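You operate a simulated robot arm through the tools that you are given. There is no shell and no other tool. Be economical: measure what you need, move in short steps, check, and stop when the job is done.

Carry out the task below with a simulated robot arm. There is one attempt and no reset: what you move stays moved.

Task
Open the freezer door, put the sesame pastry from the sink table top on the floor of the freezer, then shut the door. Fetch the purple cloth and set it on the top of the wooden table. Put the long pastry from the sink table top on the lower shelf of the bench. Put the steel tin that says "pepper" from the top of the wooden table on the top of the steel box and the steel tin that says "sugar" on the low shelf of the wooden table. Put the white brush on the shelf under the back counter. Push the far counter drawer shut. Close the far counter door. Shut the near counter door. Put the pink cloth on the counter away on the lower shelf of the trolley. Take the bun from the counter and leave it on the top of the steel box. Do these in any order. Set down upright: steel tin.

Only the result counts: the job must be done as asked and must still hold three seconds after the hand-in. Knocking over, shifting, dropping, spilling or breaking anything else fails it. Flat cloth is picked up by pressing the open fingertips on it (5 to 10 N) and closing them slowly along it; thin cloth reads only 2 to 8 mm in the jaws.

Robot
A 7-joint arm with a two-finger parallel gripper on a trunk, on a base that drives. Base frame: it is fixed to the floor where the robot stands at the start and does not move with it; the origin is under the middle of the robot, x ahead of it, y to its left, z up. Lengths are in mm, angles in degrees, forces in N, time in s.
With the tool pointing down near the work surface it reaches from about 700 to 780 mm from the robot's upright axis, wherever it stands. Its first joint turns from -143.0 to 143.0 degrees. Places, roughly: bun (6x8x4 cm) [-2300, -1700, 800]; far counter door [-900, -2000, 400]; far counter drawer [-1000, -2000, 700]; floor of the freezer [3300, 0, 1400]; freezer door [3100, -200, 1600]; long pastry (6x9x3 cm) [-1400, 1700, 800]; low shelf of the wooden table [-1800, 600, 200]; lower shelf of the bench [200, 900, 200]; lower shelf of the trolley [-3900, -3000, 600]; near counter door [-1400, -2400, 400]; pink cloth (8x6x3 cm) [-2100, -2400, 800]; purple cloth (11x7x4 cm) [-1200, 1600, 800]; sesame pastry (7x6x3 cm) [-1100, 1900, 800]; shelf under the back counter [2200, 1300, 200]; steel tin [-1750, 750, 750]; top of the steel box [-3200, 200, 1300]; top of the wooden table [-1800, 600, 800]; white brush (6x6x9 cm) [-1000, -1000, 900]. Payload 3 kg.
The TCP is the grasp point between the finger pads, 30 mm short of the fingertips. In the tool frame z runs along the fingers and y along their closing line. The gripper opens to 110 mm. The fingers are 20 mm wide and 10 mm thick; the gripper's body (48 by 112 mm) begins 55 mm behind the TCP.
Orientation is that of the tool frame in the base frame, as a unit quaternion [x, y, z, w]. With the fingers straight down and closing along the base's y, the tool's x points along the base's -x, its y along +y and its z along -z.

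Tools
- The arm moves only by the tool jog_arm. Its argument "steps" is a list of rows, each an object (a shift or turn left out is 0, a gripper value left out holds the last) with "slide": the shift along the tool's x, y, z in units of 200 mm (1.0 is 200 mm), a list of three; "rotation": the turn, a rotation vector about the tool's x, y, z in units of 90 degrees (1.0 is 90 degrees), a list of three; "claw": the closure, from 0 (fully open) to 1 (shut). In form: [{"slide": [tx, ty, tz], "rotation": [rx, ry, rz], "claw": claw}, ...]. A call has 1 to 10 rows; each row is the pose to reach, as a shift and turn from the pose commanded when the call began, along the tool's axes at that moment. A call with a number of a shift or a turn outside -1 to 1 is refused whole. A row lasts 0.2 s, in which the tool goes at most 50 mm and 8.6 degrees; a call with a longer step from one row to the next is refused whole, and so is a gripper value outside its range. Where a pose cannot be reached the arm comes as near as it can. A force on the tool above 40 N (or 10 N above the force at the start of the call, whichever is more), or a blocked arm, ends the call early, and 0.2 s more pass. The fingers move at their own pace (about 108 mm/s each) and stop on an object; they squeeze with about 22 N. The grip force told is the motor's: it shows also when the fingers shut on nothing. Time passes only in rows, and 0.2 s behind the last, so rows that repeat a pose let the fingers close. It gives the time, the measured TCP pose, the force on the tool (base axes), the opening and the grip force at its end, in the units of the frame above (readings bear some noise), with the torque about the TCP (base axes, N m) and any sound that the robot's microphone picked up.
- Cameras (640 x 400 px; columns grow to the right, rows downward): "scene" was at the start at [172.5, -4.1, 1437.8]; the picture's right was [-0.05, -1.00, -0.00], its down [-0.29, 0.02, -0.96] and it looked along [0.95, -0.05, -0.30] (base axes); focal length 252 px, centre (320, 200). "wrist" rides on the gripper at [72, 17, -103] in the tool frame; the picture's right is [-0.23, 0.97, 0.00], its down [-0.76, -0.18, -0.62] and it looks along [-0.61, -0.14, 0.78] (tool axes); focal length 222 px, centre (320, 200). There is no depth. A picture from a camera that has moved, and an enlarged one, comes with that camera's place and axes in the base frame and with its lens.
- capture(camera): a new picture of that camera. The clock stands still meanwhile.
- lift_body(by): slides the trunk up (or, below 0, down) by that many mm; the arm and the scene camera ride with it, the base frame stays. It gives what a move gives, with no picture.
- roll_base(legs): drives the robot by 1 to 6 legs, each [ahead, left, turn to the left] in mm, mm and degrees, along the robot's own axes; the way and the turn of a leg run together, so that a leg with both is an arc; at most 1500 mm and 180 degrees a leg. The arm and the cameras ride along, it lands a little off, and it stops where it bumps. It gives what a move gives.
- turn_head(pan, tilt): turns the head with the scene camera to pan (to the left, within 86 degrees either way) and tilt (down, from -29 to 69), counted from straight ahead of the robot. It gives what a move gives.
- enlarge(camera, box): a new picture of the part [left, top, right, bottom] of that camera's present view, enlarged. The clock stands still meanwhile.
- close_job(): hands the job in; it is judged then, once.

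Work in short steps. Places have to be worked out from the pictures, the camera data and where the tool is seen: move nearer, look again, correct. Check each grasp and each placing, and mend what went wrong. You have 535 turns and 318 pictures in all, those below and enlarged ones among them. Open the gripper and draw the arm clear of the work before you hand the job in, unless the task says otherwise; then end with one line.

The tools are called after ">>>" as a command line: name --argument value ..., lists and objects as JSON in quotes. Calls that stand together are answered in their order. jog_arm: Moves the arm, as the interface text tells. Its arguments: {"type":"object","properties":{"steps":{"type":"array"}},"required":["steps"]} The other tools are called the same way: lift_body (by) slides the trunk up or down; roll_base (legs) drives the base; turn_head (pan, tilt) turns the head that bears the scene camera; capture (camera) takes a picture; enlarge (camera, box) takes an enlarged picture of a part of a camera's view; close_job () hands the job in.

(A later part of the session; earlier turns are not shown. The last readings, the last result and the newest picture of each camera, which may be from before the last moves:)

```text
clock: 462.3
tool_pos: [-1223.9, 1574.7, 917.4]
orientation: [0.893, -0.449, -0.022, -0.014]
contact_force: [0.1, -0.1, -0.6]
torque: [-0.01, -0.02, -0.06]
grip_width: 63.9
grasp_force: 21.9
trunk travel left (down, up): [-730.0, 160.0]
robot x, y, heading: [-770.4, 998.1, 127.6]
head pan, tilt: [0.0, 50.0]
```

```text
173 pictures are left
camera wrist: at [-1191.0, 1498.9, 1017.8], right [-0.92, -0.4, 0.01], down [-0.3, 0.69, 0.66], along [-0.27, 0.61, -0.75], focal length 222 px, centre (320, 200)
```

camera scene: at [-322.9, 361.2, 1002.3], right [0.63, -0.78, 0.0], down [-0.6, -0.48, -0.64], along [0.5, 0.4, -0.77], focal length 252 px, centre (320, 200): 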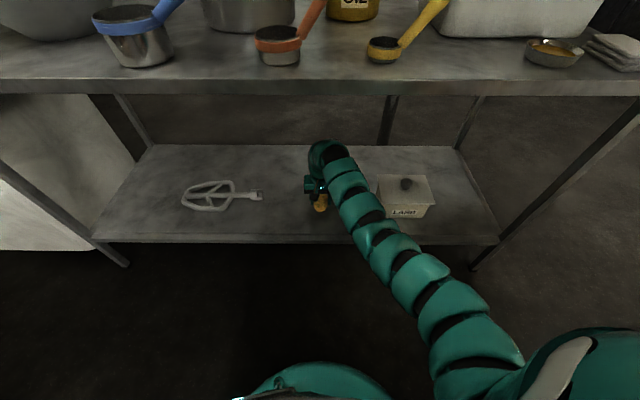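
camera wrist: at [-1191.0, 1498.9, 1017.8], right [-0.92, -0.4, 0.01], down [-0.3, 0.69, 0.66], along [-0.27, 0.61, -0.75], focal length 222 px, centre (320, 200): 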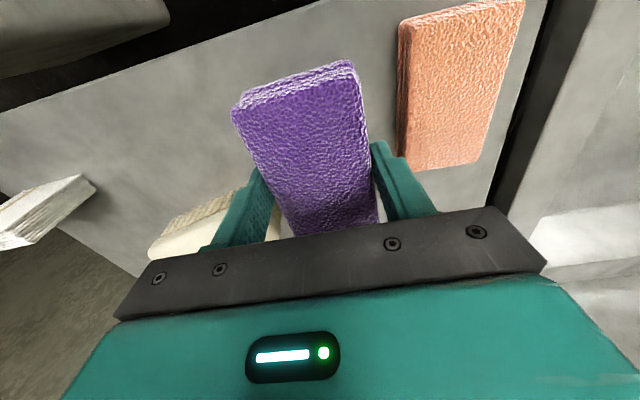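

Cloth held (64 mm). I raise, back up, and slide left to the wooden table; the free front-left part near n≈-1090 is the target.

>>> lift_body --by 150

>>> roll_base --legs '[[-520, 0, 0], [0, 1090, 0.6]]'

>>> turn_head --pan 0 --tilt 50

>>> capture --camera "scene"

>>> capture --camera "wrist"

```text
clock: 464.0
tool_pos: [-1223.3, 1573.6, 1066.9]
orientation: [0.893, -0.449, -0.021, -0.015]
contact_force: [1.4, -0.9, -0.6]
torque: [0.02, -0.03, 0.0]
grip_width: 63.9
grasp_force: 22.1
trunk travel left (down, up): [-880.0, 10.0]
robot x, y, heading: [-768.5, 997.3, 127.6]
head pan, tilt: [0.0, 50.0]
```

```text
clock: 472.3
tool_pos: [-1770.4, 450.1, 1066.4]
orientation: [0.902, -0.432, -0.022, -0.014]
contact_force: [-0.8, -0.3, -0.1]
torque: [-0.02, 0.0, 0.0]
grip_width: 63.3
grasp_force: 22.1
trunk travel left (down, up): [-880.0, 10.0]
robot x, y, heading: [-1300.8, -105.9, 130.1]
head pan, tilt: [0.0, 50.0]
```

```text
clock: 472.9
tool_pos: [-1769.5, 451.5, 1066.5]
orientation: [0.901, -0.432, -0.023, -0.014]
contact_force: [-0.1, 0.0, -1.4]
torque: [0.03, 0.04, 0.04]
grip_width: 63.6
grasp_force: 22.1
trunk travel left (down, up): [-880.0, 10.0]
robot x, y, heading: [-1294.6, -106.9, 129.9]
head pan, tilt: [0.0, 50.0]
```

```text
172 pictures are left
camera scene: at [-1398.9, 13.7, 1755.3], right [0.77, 0.64, 0.0], down [0.49, -0.59, -0.64], along [-0.41, 0.49, -0.77], focal length 252 px, centre (320, 200)
```

scene: 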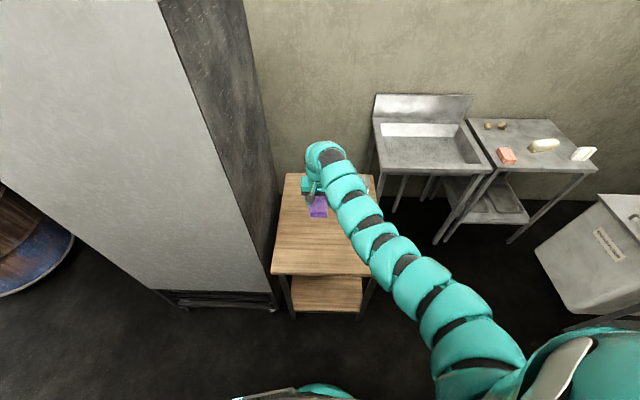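

```text
171 pictures are left
camera wrist: at [-1735.2, 377.1, 1168.1], right [-0.9, -0.43, 0.01], down [-0.32, 0.68, 0.66], along [-0.29, 0.6, -0.75], focal length 222 px, centre (320, 200)
```

wrist: 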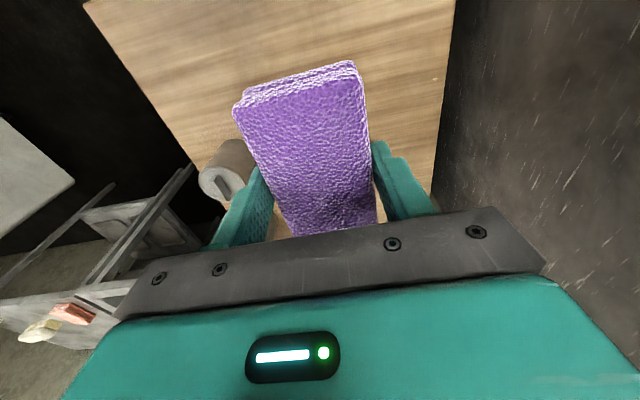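

Over the free part of the wooden table. I lower until the cloth touches.

>>> lift_body --by -190

>>> jog_arm --steps '[{"slide": [0, 0, 0.03]}, {"slide": [0, 0, 0.06]}, {"slide": [0, 0, 0.09]}, {"slide": [0, 0, 0.12]}, {"slide": [0, 0, 0.15]}, {"slide": [0, 0, 0.18]}]'

>>> capture --camera "wrist"

```text
clock: 475.0
tool_pos: [-1771.1, 450.6, 877.0]
orientation: [0.901, -0.432, -0.022, -0.014]
contact_force: [0.5, 0.7, -0.1]
torque: [0.03, 0.0, 0.03]
grip_width: 63.5
grasp_force: 22.1
trunk travel left (down, up): [-690.0, 200.0]
robot x, y, heading: [-1301.3, -107.6, 129.8]
head pan, tilt: [0.0, 50.0]
```

```text
clock: 476.4
tool_pos: [-1771.1, 452.8, 841.0]
orientation: [0.901, -0.432, -0.023, -0.015]
contact_force: [0.8, 0.2, -0.9]
torque: [0.03, 0.0, 0.03]
grip_width: 63.6
grasp_force: 21.9
trunk travel left (down, up): [-690.0, 200.0]
robot x, y, heading: [-1297.6, -109.2, 130.0]
head pan, tilt: [0.0, 50.0]
```

```text
170 pictures are left
camera wrist: at [-1736.5, 378.9, 941.9], right [-0.9, -0.43, 0.01], down [-0.32, 0.68, 0.66], along [-0.29, 0.6, -0.75], focal length 222 px, centre (320, 200)
```

wrist: 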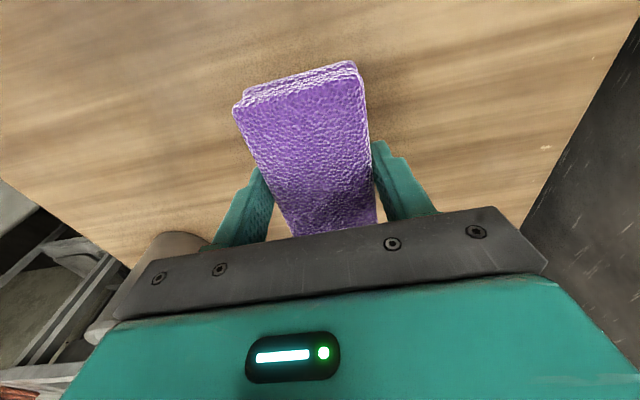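

No contact yet; the tins are ~150 mm aside. Continue lowering.

>>> jog_arm --steps '[{"slide": [0, 0, 0.03]}, {"slide": [0, 0, 0.06]}, {"slide": [0, 0, 0.09]}, {"slide": [0, 0, 0.12]}, {"slide": [0, 0, 0.15]}, {"slide": [0, 0, 0.18]}, {"slide": [0, 0, 0.21]}, {"slide": [0, 0, 0.24]}, {"slide": [0, 0, 0.27]}]'

```text
clock: 478.4
tool_pos: [-1767.7, 453.2, 811.9]
orientation: [0.901, -0.432, -0.024, -0.015]
contact_force: [-5.9, 2.3, 28.4]
torque: [-0.04, 0.28, 0.1]
grip_width: 63.7
grasp_force: 22.5
out of reach, approached as far as the arm can: row 4, 5, 6, 7, 8, 9
trunk travel left (down, up): [-690.0, 200.0]
robot x, y, heading: [-1296.7, -106.4, 129.7]
head pan, tilt: [0.0, 50.0]
```

Contact at TCP 812. I open and rise.

>>> jog_arm --steps '[{"slide": [0, 0, -0.02], "claw": 0.3}, {"slide": [0, 0, -0.04], "claw": 0.15}, {"slide": [0, 0, -0.06], "claw": 0.15}, {"slide": [0, 0, -0.25], "claw": 0.15}, {"slide": [0, 0, -0.5], "claw": 0.15}, {"slide": [0, 0, -0.75]}, {"slide": [0, 0, -0.9]}]'

>>> capture --camera "wrist"

```text
clock: 480.0
tool_pos: [-1762.8, 447.0, 992.8]
orientation: [0.902, -0.432, -0.022, -0.014]
contact_force: [-0.3, 0.3, 0.3]
torque: [-0.03, 0.03, -0.03]
grip_width: 93.5
grasp_force: 0.1
trunk travel left (down, up): [-690.0, 200.0]
robot x, y, heading: [-1296.0, -106.7, 129.8]
head pan, tilt: [0.0, 50.0]
```

```text
169 pictures are left
camera wrist: at [-1728.4, 373.6, 1092.8], right [-0.9, -0.43, 0.01], down [-0.32, 0.68, 0.66], along [-0.29, 0.6, -0.75], focal length 222 px, centre (320, 200)
```

wrist: 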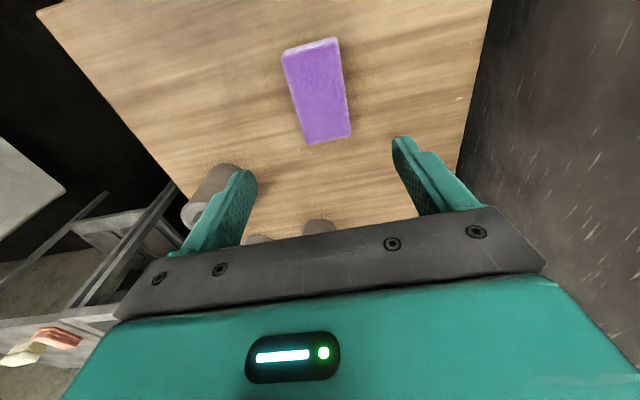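

Purple cloth is placed. Next the tins: I shift right and look at their labels.

>>> lift_body --by 190

>>> roll_base --legs '[[0, -480, 0]]'

>>> turn_head --pan 35 --tilt 40

>>> capture --camera "scene"

```text
clock: 482.1
tool_pos: [-1763.2, 447.0, 1182.5]
orientation: [0.901, -0.432, -0.023, -0.014]
contact_force: [-0.1, 0.1, 0.3]
torque: [-0.02, 0.01, -0.03]
grip_width: 93.6
grasp_force: 0.0
trunk travel left (down, up): [-880.0, 10.0]
robot x, y, heading: [-1296.2, -110.1, 129.8]
head pan, tilt: [0.0, 50.0]
```

```text
clock: 484.9
tool_pos: [-1394.5, 754.1, 1181.5]
orientation: [0.901, -0.434, -0.021, -0.014]
contact_force: [0.5, 0.2, 0.3]
torque: [0.02, 0.0, 0.02]
grip_width: 93.6
grasp_force: 0.1
trunk travel left (down, up): [-880.0, 10.0]
robot x, y, heading: [-934.3, 196.4, 129.7]
head pan, tilt: [0.0, 50.0]
```

```text
clock: 485.9
tool_pos: [-1395.2, 752.9, 1182.2]
orientation: [0.901, -0.434, -0.022, -0.015]
contact_force: [-0.2, 0.2, 0.0]
torque: [-0.01, 0.02, -0.02]
grip_width: 93.6
grasp_force: 0.0
trunk travel left (down, up): [-880.0, 10.0]
robot x, y, heading: [-933.0, 195.0, 129.6]
head pan, tilt: [35.0, 40.0]
```

```text
168 pictures are left
camera scene: at [-1064.6, 281.7, 1769.5], right [0.27, 0.96, 0.0], down [0.62, -0.17, -0.77], along [-0.74, 0.2, -0.64], focal length 252 px, centre (320, 200)
```

scene: 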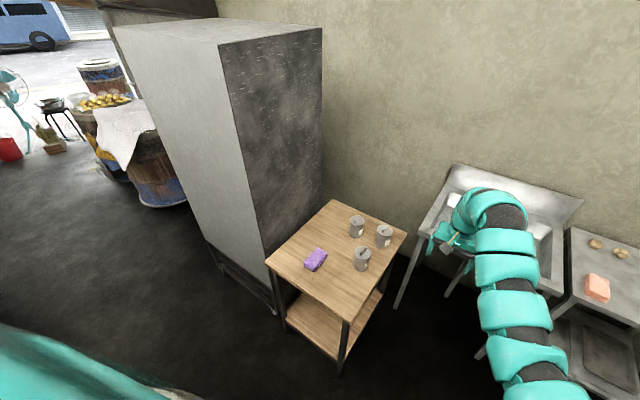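

>>> enlarge --camera "scene" --box '[270, 190, 430, 300]'

```text
3.64 times, centred on (350, 245) of scene
camera zoom: at [-1064.6, 281.7, 1769.5], right [0.27, 0.96, 0.0], down [0.62, -0.17, -0.77], along [-0.74, 0.2, -0.64], focal length 918 px, centre (211, 36)
```

zoom: 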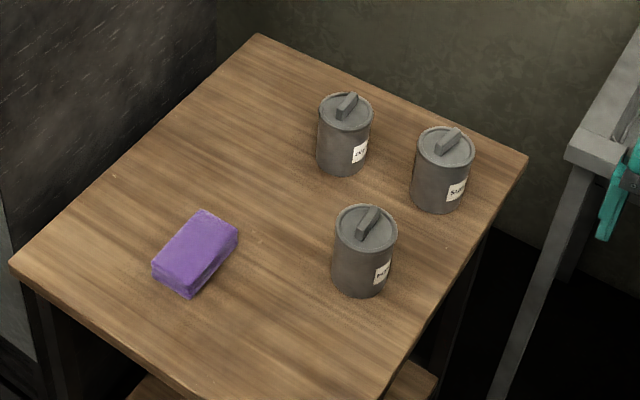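

Labels face the sink side. I move right/forward to read them.

>>> roll_base --legs '[[250, -450, 0]]'

>>> turn_head --pan 62 --tilt 40

>>> enlarge --camera "scene" --box '[200, 130, 440, 280]'

```text
clock: 488.9
tool_pos: [-1212.9, 1229.4, 1181.5]
orientation: [0.902, -0.431, -0.022, -0.014]
contact_force: [-0.6, 0.1, 0.5]
torque: [0.0, 0.0, -0.01]
grip_width: 93.3
grasp_force: 0.0
trunk travel left (down, up): [-880.0, 10.0]
robot x, y, heading: [-748.5, 680.4, 129.8]
head pan, tilt: [35.0, 40.0]
```

```text
clock: 489.8
tool_pos: [-1213.0, 1229.9, 1180.1]
orientation: [0.902, -0.431, -0.022, -0.014]
contact_force: [-0.1, -0.6, 0.1]
torque: [-0.02, -0.01, -0.01]
grip_width: 93.7
grasp_force: 0.0
trunk travel left (down, up): [-880.0, 10.0]
robot x, y, heading: [-745.2, 674.5, 129.8]
head pan, tilt: [62.0, 40.0]
```

```text
2.67 times, centred on (320, 205) of scene
camera zoom: at [-881.3, 719.3, 1769.5], right [-0.21, 0.98, 0.0], down [0.63, 0.13, -0.77], along [-0.75, -0.16, -0.64], focal length 673 px, centre (320, 187)
```

zoom: 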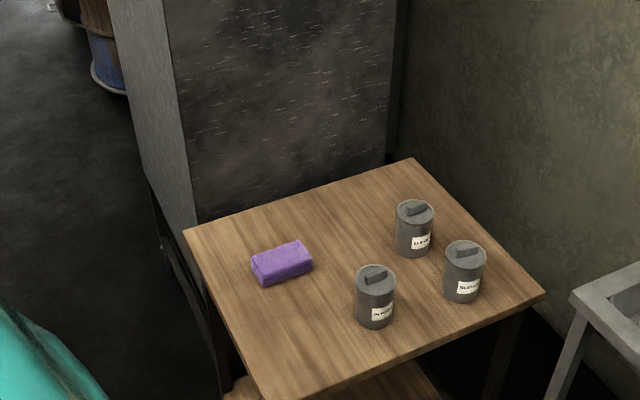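

>>> enlarge --camera "scene" --box '[325, 195, 390, 260]'

```text
6.15 times, centred on (358, 228) of scene
camera zoom: at [-881.3, 719.3, 1769.5], right [-0.21, 0.98, 0.0], down [0.63, 0.13, -0.77], along [-0.75, -0.16, -0.64], focal length 1554 px, centre (89, 31)
```

zoom: 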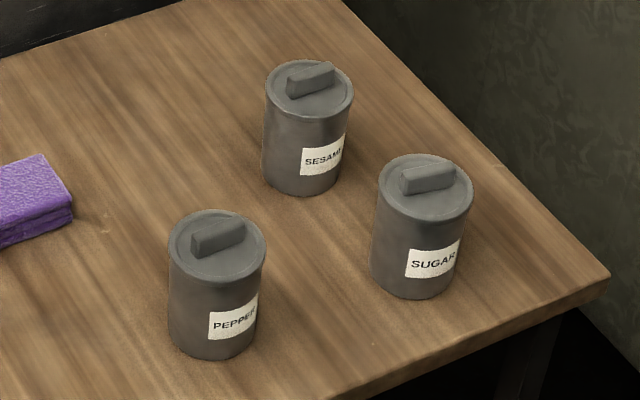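

Labels: PEPPER nearest at about (-1692,648), SUGAR (-1788,805), SESAME behind. I position in front of the pepper tin.

>>> roll_base --legs '[[-190, 0, 0], [0, 761, -1.6]]'

>>> capture --camera "wrist"

```text
clock: 495.1
tool_pos: [-1670.9, 609.5, 1181.6]
orientation: [0.898, -0.439, -0.022, -0.014]
contact_force: [-0.1, -0.8, -0.3]
torque: [-0.01, 0.0, 0.01]
grip_width: 93.6
grasp_force: 0.0
trunk travel left (down, up): [-880.0, 10.0]
robot x, y, heading: [-1211.1, 47.3, 128.8]
head pan, tilt: [62.0, 40.0]
```

```text
164 pictures are left
camera wrist: at [-1636.3, 535.7, 1282.5], right [-0.91, -0.42, 0.01], down [-0.31, 0.68, 0.66], along [-0.28, 0.6, -0.75], focal length 222 px, centre (320, 200)
```

wrist: 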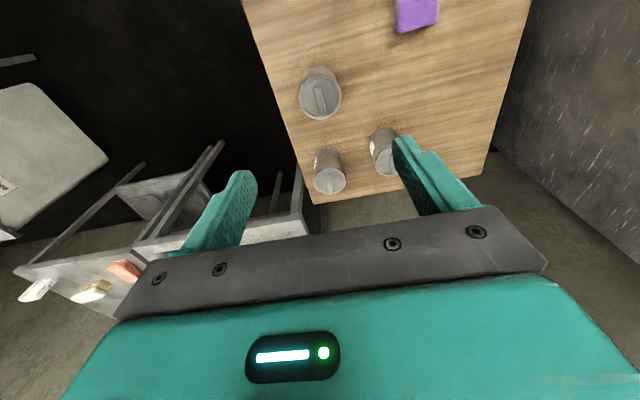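

Pepper at (-1690,645). I creep forward 35 mm, trim, open fully, and lower.

>>> roll_base --legs '[[35, 0, 0]]'

>>> jog_arm --steps '[{"slide": [-0.015, -0.02, 0], "rotation": [0, 0.033, 0], "claw": 0}, {"slide": [-0.025, -0.04, 0], "rotation": [0, 0.033, 0], "claw": 0}, {"slide": [-0.025, -0.04, 0], "rotation": [0, 0.033, 0], "claw": 0}]'

>>> lift_body --by -220

>>> capture --camera "wrist"

```text
clock: 495.9
tool_pos: [-1693.0, 638.4, 1179.7]
orientation: [0.898, -0.439, -0.021, -0.014]
contact_force: [-0.1, 0.4, -0.1]
torque: [0.0, -0.03, -0.01]
grip_width: 93.6
grasp_force: 0.0
trunk travel left (down, up): [-880.0, 10.0]
robot x, y, heading: [-1232.5, 71.8, 129.1]
head pan, tilt: [62.0, 40.0]
```

```text
clock: 496.7
tool_pos: [-1679.4, 636.4, 1173.0]
orientation: [0.898, -0.439, -0.001, -0.005]
contact_force: [-0.2, -0.5, 0.4]
torque: [0.0, 0.02, 0.0]
grip_width: 110.0
grasp_force: 0.0
out of reach, approached as far as the arm can: row 1, 2, 3
trunk travel left (down, up): [-880.0, 10.0]
robot x, y, heading: [-1237.1, 77.8, 128.8]
head pan, tilt: [62.0, 40.0]
```

```text
clock: 499.1
tool_pos: [-1678.2, 637.0, 953.2]
orientation: [0.899, -0.439, -0.002, -0.005]
contact_force: [-0.9, -0.2, -0.7]
torque: [0.0, 0.0, -0.04]
grip_width: 110.1
grasp_force: 0.0
trunk travel left (down, up): [-660.0, 230.0]
robot x, y, heading: [-1240.1, 73.6, 128.8]
head pan, tilt: [62.0, 40.0]
```

```text
163 pictures are left
camera wrist: at [-1648.4, 565.8, 1056.6], right [-0.91, -0.42, -0.01], down [-0.33, 0.7, 0.63], along [-0.26, 0.57, -0.78], focal length 222 px, centre (320, 200)
```

wrist: 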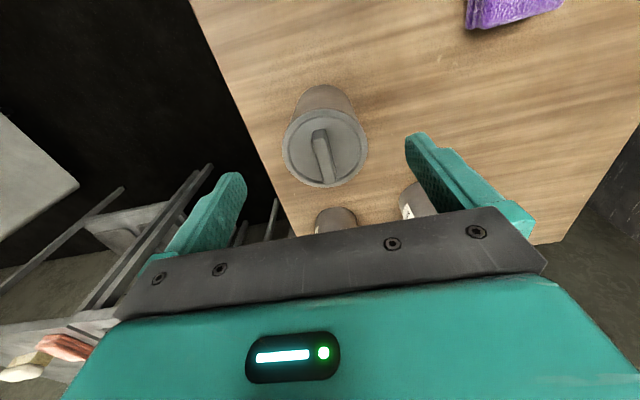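

Tin centre is within 10 mm of the tool axis. I nudge, lower to TCP≈852 and grip.

>>> roll_base --legs '[[9, 4, 0]]'

>>> lift_body --by -100

>>> capture --camera "wrist"

```text
clock: 499.8
tool_pos: [-1687.4, 640.3, 951.6]
orientation: [0.899, -0.439, 0.0, -0.005]
contact_force: [-0.2, -0.2, -0.2]
torque: [-0.01, -0.02, 0.02]
grip_width: 110.0
grasp_force: 0.0
trunk travel left (down, up): [-660.0, 230.0]
robot x, y, heading: [-1243.8, 84.7, 128.9]
head pan, tilt: [62.0, 40.0]
```

```text
clock: 501.1
tool_pos: [-1687.9, 640.8, 852.5]
orientation: [0.898, -0.439, -0.001, -0.005]
contact_force: [0.2, -0.2, -0.2]
torque: [0.01, -0.01, 0.0]
grip_width: 109.9
grasp_force: 0.1
trunk travel left (down, up): [-560.0, 330.0]
robot x, y, heading: [-1241.1, 78.4, 128.9]
head pan, tilt: [62.0, 40.0]
```

```text
162 pictures are left
camera wrist: at [-1657.1, 570.1, 956.6], right [-0.91, -0.42, -0.01], down [-0.33, 0.7, 0.63], along [-0.26, 0.57, -0.78], focal length 222 px, centre (320, 200)
```

wrist: 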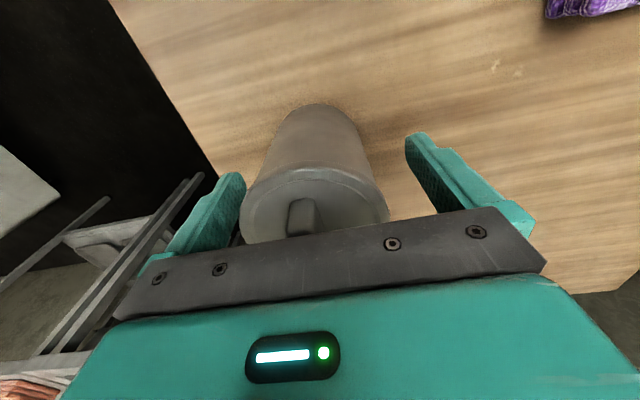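

Straddled. I close slowly and lift a little.

>>> jog_arm --steps '[{"slide": [0, -0.02, 0], "claw": 0.1}, {"slide": [0, -0.02, 0], "claw": 0.2}, {"slide": [0, -0.02, 0], "claw": 0.3}, {"slide": [0, -0.02, 0], "claw": 0.5}, {"slide": [0, -0.02, 0], "claw": 1}, {"slide": [0, -0.02, 0], "claw": 1}]'

>>> lift_body --by 30

>>> capture --camera "wrist"

```text
clock: 502.5
tool_pos: [-1685.0, 643.2, 853.5]
orientation: [0.898, -0.44, -0.002, -0.004]
contact_force: [1.5, 1.5, 0.5]
torque: [0.01, 0.03, 0.0]
grip_width: 71.9
grasp_force: 21.9
trunk travel left (down, up): [-560.0, 330.0]
robot x, y, heading: [-1243.8, 79.3, 129.0]
head pan, tilt: [62.0, 40.0]
heard: snap
```

```text
clock: 503.3
tool_pos: [-1685.6, 643.3, 882.3]
orientation: [0.899, -0.439, -0.002, -0.004]
contact_force: [0.1, -0.2, 0.8]
torque: [0.02, -0.04, 0.02]
grip_width: 71.8
grasp_force: 22.2
trunk travel left (down, up): [-590.0, 300.0]
robot x, y, heading: [-1241.7, 79.3, 129.2]
head pan, tilt: [62.0, 40.0]
```

```text
161 pictures are left
camera wrist: at [-1654.9, 572.3, 986.7], right [-0.91, -0.42, -0.01], down [-0.33, 0.7, 0.63], along [-0.26, 0.57, -0.78], focal length 222 px, centre (320, 200)
```

wrist: 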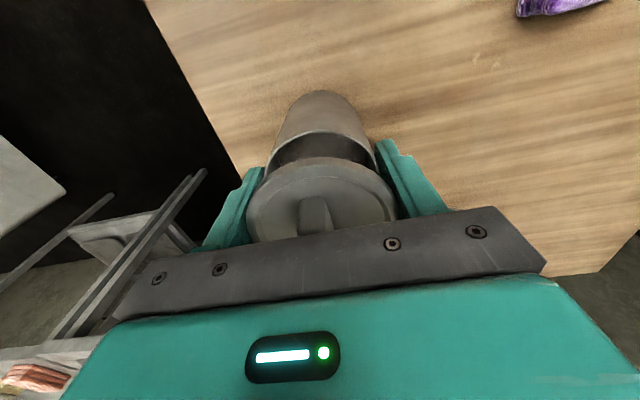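

A "snap": I had gripped the lid and it came off. I lower it back exactly and press it home.

>>> lift_body --by -28

>>> jog_arm --steps '[{"slide": [0, 0, 0.01]}, {"slide": [0, 0, 0.02]}, {"slide": [0, 0, 0.03]}, {"slide": [0, 0, 0.04]}, {"slide": [0, 0, 0.05]}, {"slide": [0, 0, 0.06]}, {"slide": [0, 0, 0.07]}]'

>>> capture --camera "wrist"

```text
clock: 504.0
tool_pos: [-1685.4, 642.9, 853.6]
orientation: [0.899, -0.439, -0.001, -0.004]
contact_force: [-0.4, 0.6, -2.6]
torque: [0.01, 0.04, 0.01]
grip_width: 72.0
grasp_force: 21.7
trunk travel left (down, up): [-562.0, 328.0]
robot x, y, heading: [-1243.1, 77.1, 128.8]
head pan, tilt: [62.0, 40.0]
```

```text
clock: 505.6
tool_pos: [-1684.7, 642.2, 842.5]
orientation: [0.898, -0.439, -0.002, -0.005]
contact_force: [-3.0, 0.5, 29.5]
torque: [0.06, -0.06, 0.1]
grip_width: 72.0
grasp_force: 22.0
trunk travel left (down, up): [-562.0, 328.0]
robot x, y, heading: [-1241.7, 80.7, 128.9]
head pan, tilt: [62.0, 40.0]
heard: snap
```

```text
160 pictures are left
camera wrist: at [-1653.6, 571.9, 946.3], right [-0.91, -0.42, 0.0], down [-0.33, 0.7, 0.63], along [-0.26, 0.58, -0.77], focal length 222 px, centre (320, 200)
```

wrist: 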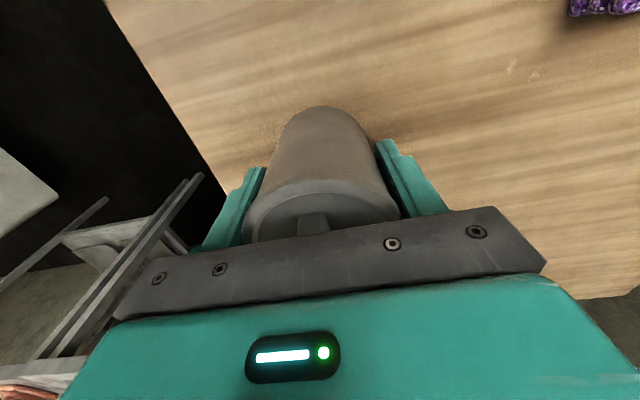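

Second snap: the lid is back on. The lid is separate, so I must grip the body from the side. I open, rise, back off, and tilt the tool ~65°.

>>> jog_arm --steps '[{"slide": [0, 0, -0.03], "claw": 0.2}, {"slide": [0, 0, -0.03], "claw": 0}, {"slide": [0, 0, -0.03], "claw": 0}]'

>>> lift_body --by 150

>>> capture --camera "wrist"

>>> roll_base --legs '[[-220, 0, 0]]'

>>> jog_arm --steps '[{"slide": [-0.07, 0, 0.05], "rotation": [0, -0.09, 0]}, {"slide": [-0.14, 0, 0.1], "rotation": [0, -0.18, 0]}, {"slide": [-0.21, 0, 0.17], "rotation": [0, -0.27, 0]}, {"slide": [-0.28, 0, 0.24], "rotation": [0, -0.36, 0]}, {"slide": [-0.35, 0, 0.31], "rotation": [0, -0.45, 0]}, {"slide": [-0.42, 0, 0.38], "rotation": [0, -0.54, 0]}, {"slide": [-0.47, 0, 0.45], "rotation": [0, -0.63, 0]}, {"slide": [-0.5, 0, 0.5], "rotation": [0, -0.72, 0]}]'

>>> capture --camera "wrist"

```text
clock: 506.4
tool_pos: [-1684.3, 643.5, 844.8]
orientation: [0.899, -0.439, 0.0, -0.003]
contact_force: [-0.3, -0.3, 0.0]
torque: [-0.02, 0.01, 0.02]
grip_width: 110.1
grasp_force: 0.1
trunk travel left (down, up): [-562.0, 328.0]
robot x, y, heading: [-1243.0, 79.6, 128.8]
head pan, tilt: [62.0, 40.0]
```

```text
clock: 508.2
tool_pos: [-1684.4, 643.6, 995.4]
orientation: [0.899, -0.439, -0.001, -0.005]
contact_force: [0.7, 0.1, -0.3]
torque: [0.01, -0.03, 0.0]
grip_width: 109.9
grasp_force: 0.1
trunk travel left (down, up): [-712.0, 178.0]
robot x, y, heading: [-1248.0, 81.7, 128.9]
head pan, tilt: [62.0, 40.0]
```

```text
159 pictures are left
camera wrist: at [-1654.1, 573.3, 1099.7], right [-0.91, -0.42, -0.01], down [-0.33, 0.7, 0.63], along [-0.26, 0.57, -0.78], focal length 222 px, centre (320, 200)
```

wrist: 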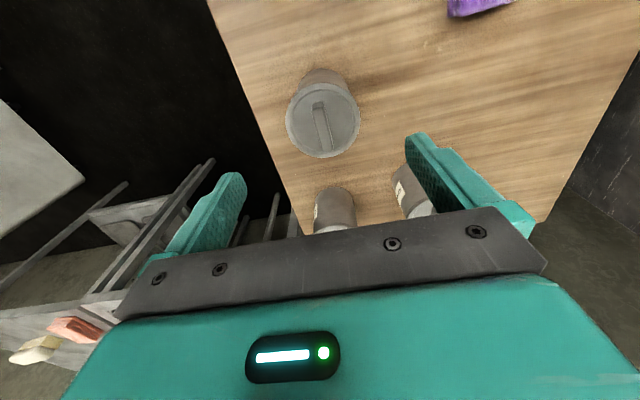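

```text
clock: 509.9
tool_pos: [-1545.2, 473.1, 995.7]
orientation: [0.898, -0.441, -0.001, -0.005]
contact_force: [-0.5, -0.5, 0.4]
torque: [0.03, 0.02, 0.0]
grip_width: 110.1
grasp_force: 0.0
trunk travel left (down, up): [-712.0, 178.0]
robot x, y, heading: [-1105.9, -93.0, 128.8]
head pan, tilt: [62.0, 40.0]
```

```text
clock: 511.6
tool_pos: [-1607.9, 554.7, 896.1]
orientation: [0.757, -0.368, -0.484, -0.239]
contact_force: [0.1, -0.5, -1.4]
torque: [-0.02, 0.03, 0.0]
grip_width: 110.2
grasp_force: 0.1
trunk travel left (down, up): [-712.0, 178.0]
robot x, y, heading: [-1103.9, -90.5, 128.4]
head pan, tilt: [62.0, 40.0]
```

```text
158 pictures are left
camera wrist: at [-1545.0, 444.4, 873.8], right [-0.83, -0.52, 0.2], down [0.29, -0.09, 0.95], along [-0.48, 0.85, 0.23], focal length 222 px, centre (320, 200)
```

wrist: 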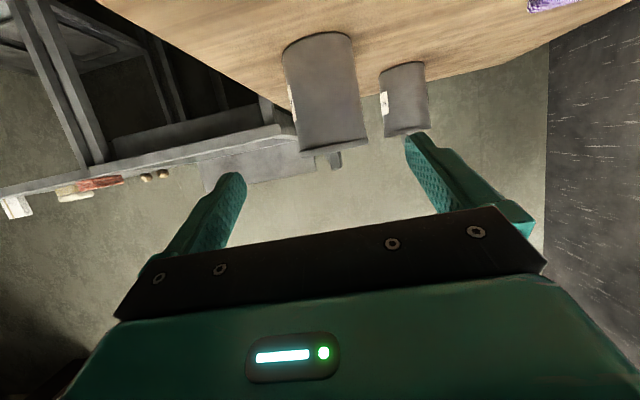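

Tool is tilted ~65° facing the pepper tin. I advance ~130 mm along it so the pads sit around the body below the lid.

>>> jog_arm --steps '[{"slide": [0.09, 0.035, 0.15]}, {"slide": [0.09, 0.035, 0.32]}, {"slide": [0.09, 0.035, 0.5]}, {"slide": [0.09, 0.035, 0.63]}]'

>>> capture --camera "wrist"

```text
clock: 512.6
tool_pos: [-1661.5, 618.9, 839.1]
orientation: [0.757, -0.37, -0.482, -0.241]
contact_force: [-0.5, -0.2, -0.4]
torque: [0.03, -0.02, -0.03]
grip_width: 110.0
grasp_force: 0.1
out of reach, approached as far as the arm can: row 4
trunk travel left (down, up): [-712.0, 178.0]
robot x, y, heading: [-1100.8, -91.6, 128.8]
head pan, tilt: [62.0, 40.0]
```

```text
157 pictures are left
camera wrist: at [-1598.4, 507.5, 816.6], right [-0.83, -0.52, 0.2], down [0.29, -0.09, 0.95], along [-0.48, 0.85, 0.22], focal length 222 px, centre (320, 200)
```

wrist: 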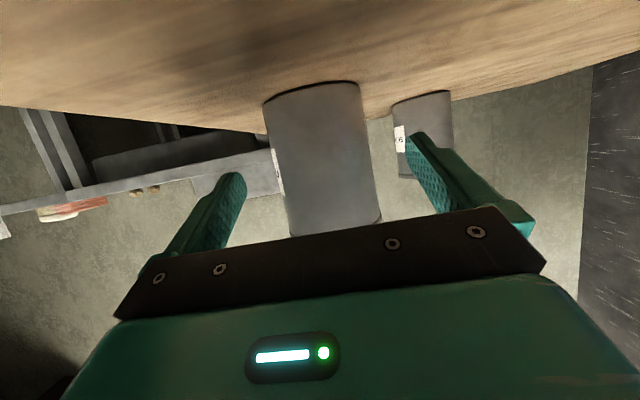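

Near the reach limit; I drive 30 mm forward and lower the trunk 14 mm, then close.

>>> lift_body --by -14

>>> roll_base --legs '[[28, 0, 0]]'

>>> capture --camera "wrist"

```text
clock: 513.3
tool_pos: [-1661.9, 617.5, 823.6]
orientation: [0.757, -0.369, -0.482, -0.24]
contact_force: [-0.7, -0.5, 3.7]
torque: [-0.46, -0.29, -0.1]
grip_width: 109.9
grasp_force: 0.0
trunk travel left (down, up): [-698.0, 192.0]
robot x, y, heading: [-1109.4, -92.7, 129.1]
head pan, tilt: [62.0, 40.0]
```

```text
clock: 514.1
tool_pos: [-1679.6, 637.6, 824.5]
orientation: [0.757, -0.37, -0.482, -0.24]
contact_force: [2.5, -2.5, 6.0]
torque: [-0.88, -0.62, 0.21]
grip_width: 109.8
grasp_force: 0.1
trunk travel left (down, up): [-698.0, 192.0]
robot x, y, heading: [-1121.3, -71.1, 128.8]
head pan, tilt: [62.0, 40.0]
```

```text
156 pictures are left
camera wrist: at [-1616.6, 527.6, 802.4], right [-0.83, -0.52, 0.2], down [0.29, -0.09, 0.95], along [-0.48, 0.85, 0.22], focal length 222 px, centre (320, 200)
```

wrist: 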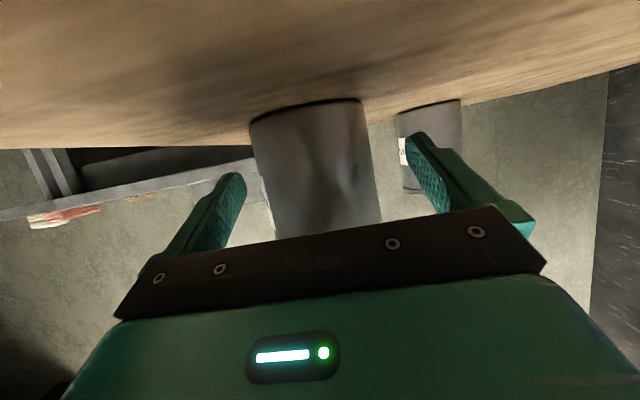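

Tin body is between the fingers. Closing.

>>> jog_arm --steps '[{"slide": [0, 0, 0], "claw": 0.15}, {"slide": [0, 0, 0], "claw": 0.3}, {"slide": [0, 0, 0], "claw": 0.6}, {"slide": [0, 0, 0], "claw": 1}, {"slide": [0, 0, 0], "claw": 1}]'

>>> lift_body --by 40

>>> capture --camera "wrist"

```text
clock: 515.3
tool_pos: [-1680.3, 639.3, 824.0]
orientation: [0.757, -0.37, -0.482, -0.241]
contact_force: [-2.3, 4.2, 5.8]
torque: [-0.05, 0.1, -0.03]
grip_width: 70.5
grasp_force: 22.0
trunk travel left (down, up): [-698.0, 192.0]
robot x, y, heading: [-1123.3, -69.3, 128.8]
head pan, tilt: [62.0, 40.0]
```

```text
clock: 516.1
tool_pos: [-1679.7, 638.8, 861.7]
orientation: [0.758, -0.369, -0.482, -0.24]
contact_force: [0.1, 0.5, -4.5]
torque: [-0.06, -0.04, 0.04]
grip_width: 70.7
grasp_force: 22.2
trunk travel left (down, up): [-738.0, 152.0]
robot x, y, heading: [-1124.0, -70.6, 128.7]
head pan, tilt: [62.0, 40.0]
```

```text
155 pictures are left
camera wrist: at [-1617.1, 528.2, 840.9], right [-0.83, -0.52, 0.2], down [0.28, -0.09, 0.95], along [-0.48, 0.85, 0.22], focal length 222 px, centre (320, 200)
```

wrist: 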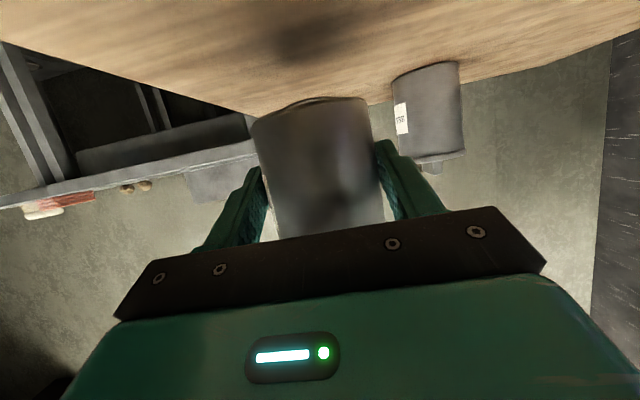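

The whole tin is lifted (no snap). I raise the trunk, slide right to clear the cabinet, then turn left to carry it down the aisle toward the steel box.

>>> lift_body --by 148

>>> roll_base --legs '[[0, -530, 0], [30, 0, 0], [0, 0, 89]]'

>>> turn_head --pan 0 --tilt 20

>>> capture --camera "scene"

>>> capture --camera "wrist"

```text
clock: 517.9
tool_pos: [-1680.5, 639.0, 1009.2]
orientation: [0.757, -0.37, -0.482, -0.24]
contact_force: [0.4, 0.3, -4.0]
torque: [-0.03, -0.06, 0.01]
grip_width: 70.3
grasp_force: 22.3
trunk travel left (down, up): [-886.0, 4.0]
robot x, y, heading: [-1122.0, -69.9, 128.9]
head pan, tilt: [62.0, 40.0]
```

```text
clock: 525.2
tool_pos: [-1447.9, -252.9, 1010.0]
orientation: [0.801, 0.264, -0.512, 0.165]
contact_force: [-0.8, 0.0, -5.0]
torque: [0.04, -0.08, 0.03]
grip_width: 70.3
grasp_force: 22.1
trunk travel left (down, up): [-886.0, 4.0]
robot x, y, heading: [-726.3, 283.0, -142.6]
head pan, tilt: [62.0, 40.0]
```

```text
clock: 526.5
tool_pos: [-1448.2, -253.2, 1010.3]
orientation: [0.801, 0.264, -0.512, 0.164]
contact_force: [-0.9, -0.2, -3.6]
torque: [0.05, -0.02, -0.02]
grip_width: 70.4
grasp_force: 22.1
trunk travel left (down, up): [-886.0, 4.0]
robot x, y, heading: [-726.7, 285.3, -142.8]
head pan, tilt: [0.0, 20.0]
```

```text
154 pictures are left
camera scene: at [-864.7, 181.7, 1806.8], right [-0.61, 0.79, 0.0], down [0.27, 0.21, -0.94], along [-0.75, -0.57, -0.34], focal length 252 px, centre (320, 200)
```

scene: 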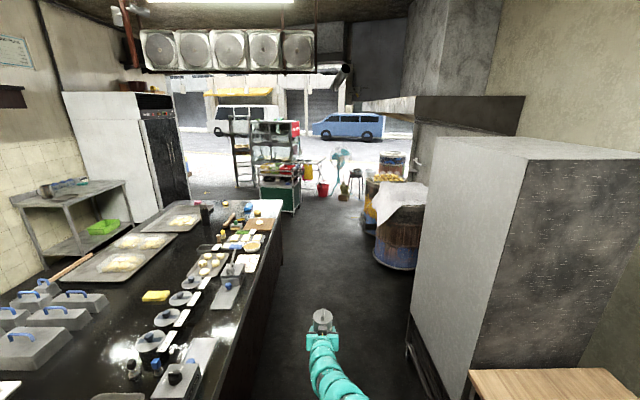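

```text
153 pictures are left
camera wrist: at [-1338.1, -194.7, 989.3], right [0.5, -0.84, 0.2], down [0.1, 0.28, 0.95], along [-0.86, -0.46, 0.22], focal length 222 px, centre (320, 200)
```

wrist: 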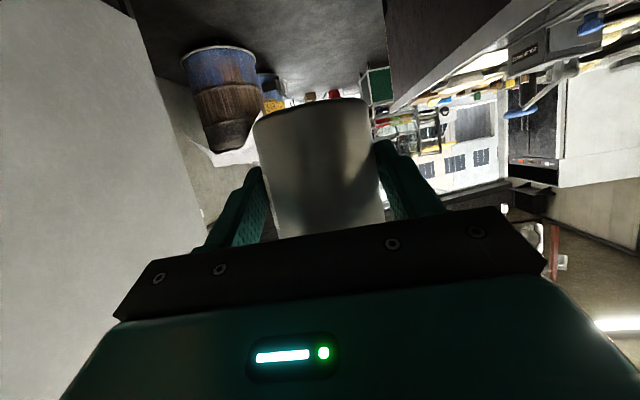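

I see the aisle; the steel box must be past the tall cabinet. I drive 1150 mm along and look right.

>>> roll_base --legs '[[1150, 0, 1]]'

>>> turn_head --pan -45 --tilt 15

>>> capture --camera "scene"

```text
clock: 532.2
tool_pos: [-2322.2, -953.2, 1008.9]
orientation: [0.798, 0.271, -0.511, 0.169]
contact_force: [-0.7, -0.9, -4.7]
torque: [0.01, -0.04, 0.03]
grip_width: 70.4
grasp_force: 22.3
trunk travel left (down, up): [-886.0, 4.0]
robot x, y, heading: [-1613.2, -405.8, -141.6]
head pan, tilt: [0.0, 20.0]
```

```text
clock: 533.3
tool_pos: [-2321.1, -953.9, 1009.5]
orientation: [0.798, 0.272, -0.51, 0.169]
contact_force: [-0.4, -0.3, -4.3]
torque: [0.06, -0.01, 0.02]
grip_width: 70.5
grasp_force: 22.6
trunk travel left (down, up): [-886.0, 4.0]
robot x, y, heading: [-1611.4, -401.7, -141.3]
head pan, tilt: [-45.0, 15.0]
```

```text
152 pictures are left
camera scene: at [-1767.0, -439.5, 1815.0], right [0.11, 0.99, 0.0], down [0.26, -0.03, -0.97], along [-0.96, 0.11, -0.26], focal length 252 px, centre (320, 200)
```

scene: 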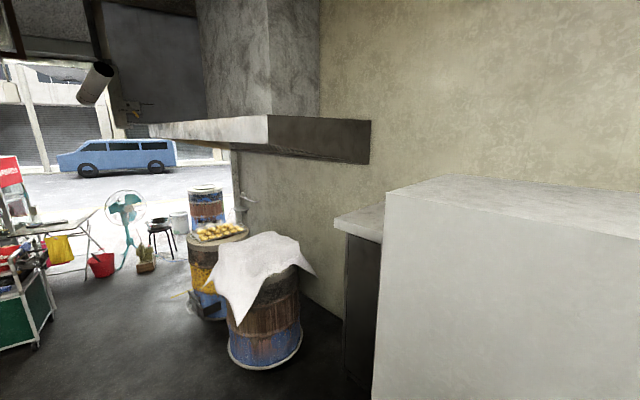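

The steel box top is visible past the cabinet (front edge about u -1810, z≈1300). I raise the arm here in the open first, keeping the tin's attitude.

>>> jog_arm --steps '[{"slide": [-0.18, 0, -0.083]}, {"slide": [-0.36, 0, -0.167]}, {"slide": [-0.545, 0, -0.25]}, {"slide": [-0.727, 0, -0.334]}, {"slide": [-0.909, 0, -0.417]}]'

>>> jog_arm --steps '[{"slide": [-0.18, 0, -0.083]}, {"slide": [-0.36, 0, -0.167]}, {"slide": [-0.545, 0, -0.25]}, {"slide": [-0.727, 0, -0.334]}, {"slide": [-0.909, 0, -0.417]}]'

```text
clock: 534.5
tool_pos: [-2328.5, -960.8, 1202.7]
orientation: [0.798, 0.271, -0.511, 0.169]
contact_force: [0.6, 0.1, -4.9]
torque: [0.06, -0.08, 0.01]
grip_width: 70.5
grasp_force: 22.0
out of reach, approached as far as the arm can: row 5
trunk travel left (down, up): [-886.0, 4.0]
robot x, y, heading: [-1610.5, -405.7, -141.6]
head pan, tilt: [-45.0, 15.0]
```

```text
clock: 535.7
tool_pos: [-2324.8, -963.4, 1402.0]
orientation: [0.798, 0.271, -0.51, 0.169]
contact_force: [0.5, 0.2, -3.9]
torque: [0.04, -0.07, -0.01]
grip_width: 70.8
grasp_force: 22.1
trunk travel left (down, up): [-886.0, 4.0]
robot x, y, heading: [-1609.5, -405.2, -141.6]
head pan, tilt: [-45.0, 15.0]
```

At z 1402. I drive 880 mm further, turn right to face the box, and check.

>>> roll_base --legs '[[880, 0, 0], [0, 0, -90]]'

>>> turn_head --pan 0 --tilt 20

>>> capture --camera "scene"

>>> capture --camera "wrist"

```text
clock: 544.2
tool_pos: [-2848.8, -224.7, 1401.8]
orientation: [0.756, -0.374, -0.48, -0.242]
contact_force: [-1.3, 0.5, -4.0]
torque: [-0.06, -0.04, -0.01]
grip_width: 70.5
grasp_force: 21.9
trunk travel left (down, up): [-886.0, 4.0]
robot x, y, heading: [-2293.0, -945.0, 128.0]
head pan, tilt: [-45.0, 15.0]
```

```text
clock: 545.3
tool_pos: [-2848.4, -223.8, 1402.5]
orientation: [0.755, -0.374, -0.48, -0.243]
contact_force: [0.6, 0.0, -4.8]
torque: [-0.06, -0.03, 0.01]
grip_width: 70.6
grasp_force: 21.9
trunk travel left (down, up): [-886.0, 4.0]
robot x, y, heading: [-2294.7, -947.6, 127.9]
head pan, tilt: [0.0, 20.0]
```

```text
151 pictures are left
camera scene: at [-2399.0, -805.6, 1806.8], right [0.79, 0.62, 0.0], down [0.21, -0.27, -0.94], along [-0.58, 0.74, -0.34], focal length 252 px, centre (320, 200)
```

scene: 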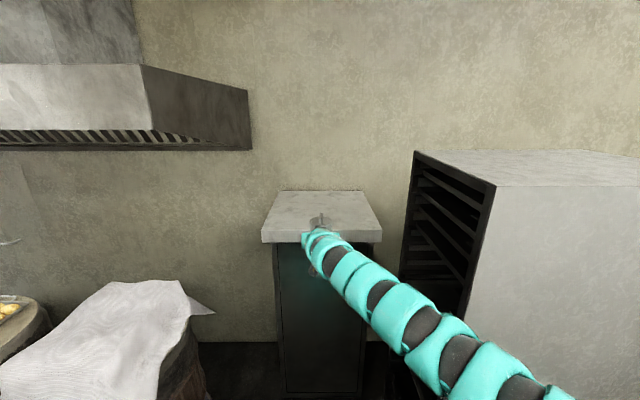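

```text
150 pictures are left
camera wrist: at [-2787.1, -335.3, 1381.0], right [-0.84, -0.51, 0.2], down [0.28, -0.09, 0.95], along [-0.47, 0.86, 0.22], focal length 222 px, centre (320, 200)
```

wrist: 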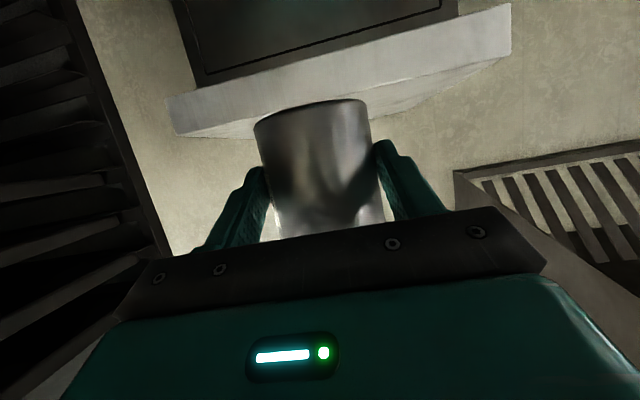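

Box top: front edge u≈-1800, z≈1296. I advance 330 mm so the tin is ~110 mm inside its front edge.

>>> roll_base --legs '[[330, 0, 0]]'

>>> capture --camera "wrist"

>>> enlarge --camera "scene" --box '[220, 160, 420, 300]'

```text
clock: 547.5
tool_pos: [-3052.8, 41.0, 1401.9]
orientation: [0.755, -0.375, -0.48, -0.243]
contact_force: [-0.5, 0.9, -5.3]
torque: [-0.06, -0.01, 0.01]
grip_width: 70.4
grasp_force: 22.4
trunk travel left (down, up): [-886.0, 4.0]
robot x, y, heading: [-2499.5, -679.5, 127.9]
head pan, tilt: [0.0, 20.0]
```

```text
149 pictures are left
camera wrist: at [-2991.6, -70.6, 1380.6], right [-0.84, -0.51, 0.2], down [0.28, -0.09, 0.95], along [-0.47, 0.86, 0.22], focal length 222 px, centre (320, 200)
```

wrist: 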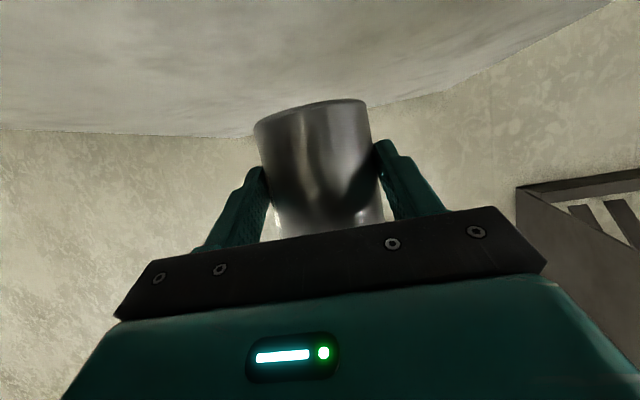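

```text
2.86 times, centred on (320, 230) of scene
camera zoom: at [-2604.7, -541.5, 1806.8], right [0.79, 0.61, 0.0], down [0.21, -0.27, -0.94], along [-0.58, 0.74, -0.34], focal length 722 px, centre (320, 114)
```

zoom: 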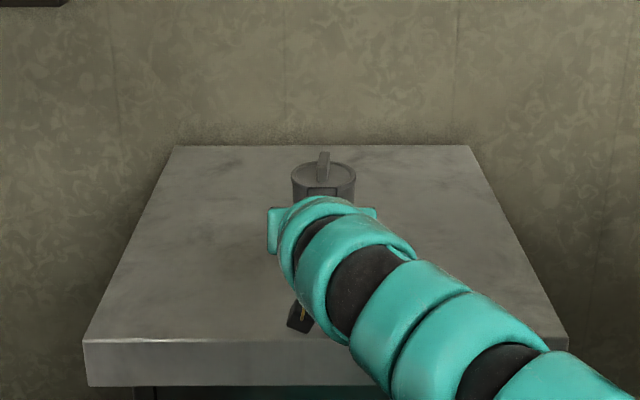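

Well over the top. I lower with the trunk, then gently to contact.

>>> lift_body --by -48

>>> jog_arm --steps '[{"slide": [0.018, 0, 0.008]}, {"slide": [0.036, 0, 0.017]}, {"slide": [0.054, 0, 0.025]}, {"slide": [0.073, 0, 0.033]}, {"slide": [0.09, 0, 0.042]}, {"slide": [0.109, 0, 0.05]}]'

>>> capture --camera "wrist"

```text
clock: 548.4
tool_pos: [-3052.8, 39.8, 1354.2]
orientation: [0.755, -0.375, -0.48, -0.243]
contact_force: [1.4, -0.2, -1.6]
torque: [-0.08, 0.04, 0.05]
grip_width: 70.6
grasp_force: 21.6
trunk travel left (down, up): [-838.0, 52.0]
robot x, y, heading: [-2493.9, -682.9, 127.8]
head pan, tilt: [0.0, 20.0]
```

```text
clock: 549.8
tool_pos: [-3049.8, 38.1, 1332.0]
orientation: [0.754, -0.374, -0.482, -0.243]
contact_force: [3.0, -1.3, 19.8]
torque: [0.31, 0.3, 0.1]
grip_width: 70.0
grasp_force: 21.9
trunk travel left (down, up): [-838.0, 52.0]
robot x, y, heading: [-2495.4, -678.8, 128.1]
head pan, tilt: [0.0, 20.0]
```

```text
147 pictures are left
camera wrist: at [-2988.5, -73.3, 1311.0], right [-0.84, -0.51, 0.2], down [0.29, -0.1, 0.95], along [-0.47, 0.86, 0.23], focal length 222 px, centre (320, 200)
```

wrist: 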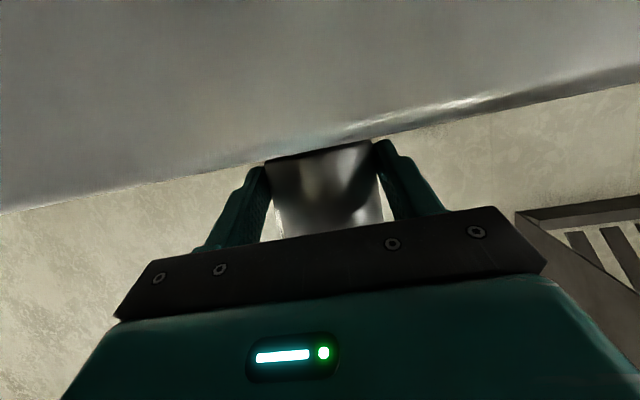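

Seated on the box. I open and withdraw along the tool.

>>> jog_arm --steps '[{"slide": [-0.01, 0, -0.005], "claw": 0.2}, {"slide": [-0.01, 0, -0.005], "claw": 0}, {"slide": [-0.01, 0, -0.005], "claw": 0}, {"slide": [-0.01, 0, -0.1], "claw": 0}, {"slide": [-0.01, 0, -0.25]}, {"slide": [-0.01, 0, -0.4]}]'

>>> roll_base --legs '[[-150, 0, 0]]'

>>> capture --camera "wrist"

>>> capture --camera "scene"

```text
clock: 551.2
tool_pos: [-3008.4, -16.2, 1363.8]
orientation: [0.755, -0.376, -0.478, -0.243]
contact_force: [0.0, -0.3, 0.6]
torque: [0.02, 0.02, 0.01]
grip_width: 109.9
grasp_force: 0.0
trunk travel left (down, up): [-838.0, 52.0]
robot x, y, heading: [-2494.6, -680.6, 127.8]
head pan, tilt: [0.0, 20.0]
```

```text
clock: 552.6
tool_pos: [-2914.6, -133.7, 1365.8]
orientation: [0.753, -0.376, -0.48, -0.244]
contact_force: [0.0, -0.2, -0.6]
torque: [-0.02, -0.02, 0.0]
grip_width: 110.3
grasp_force: 0.1
trunk travel left (down, up): [-838.0, 52.0]
robot x, y, heading: [-2408.1, -796.4, 128.0]
head pan, tilt: [0.0, 20.0]
```

```text
146 pictures are left
camera wrist: at [-2852.8, -246.2, 1344.1], right [-0.84, -0.51, 0.2], down [0.28, -0.1, 0.95], along [-0.46, 0.86, 0.22], focal length 222 px, centre (320, 200)
```

wrist: 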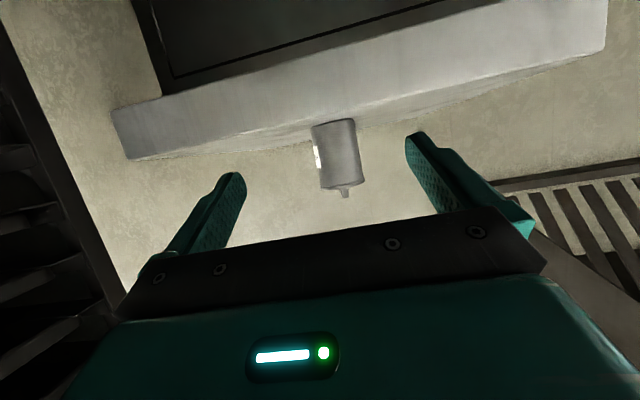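

```text
145 pictures are left
camera scene: at [-2510.3, -662.4, 1759.1], right [0.79, 0.61, 0.0], down [0.21, -0.27, -0.94], along [-0.57, 0.74, -0.34], focal length 252 px, centre (320, 200)
```

scene: 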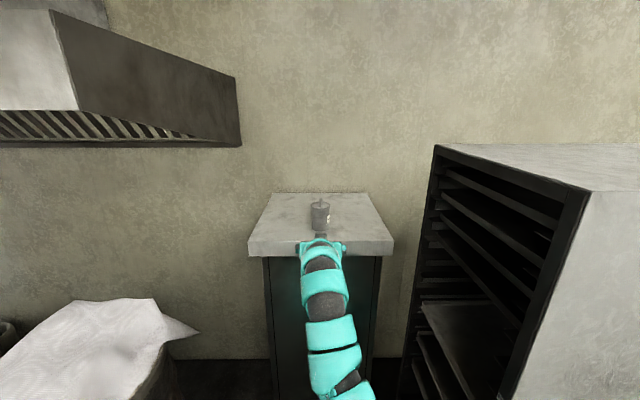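

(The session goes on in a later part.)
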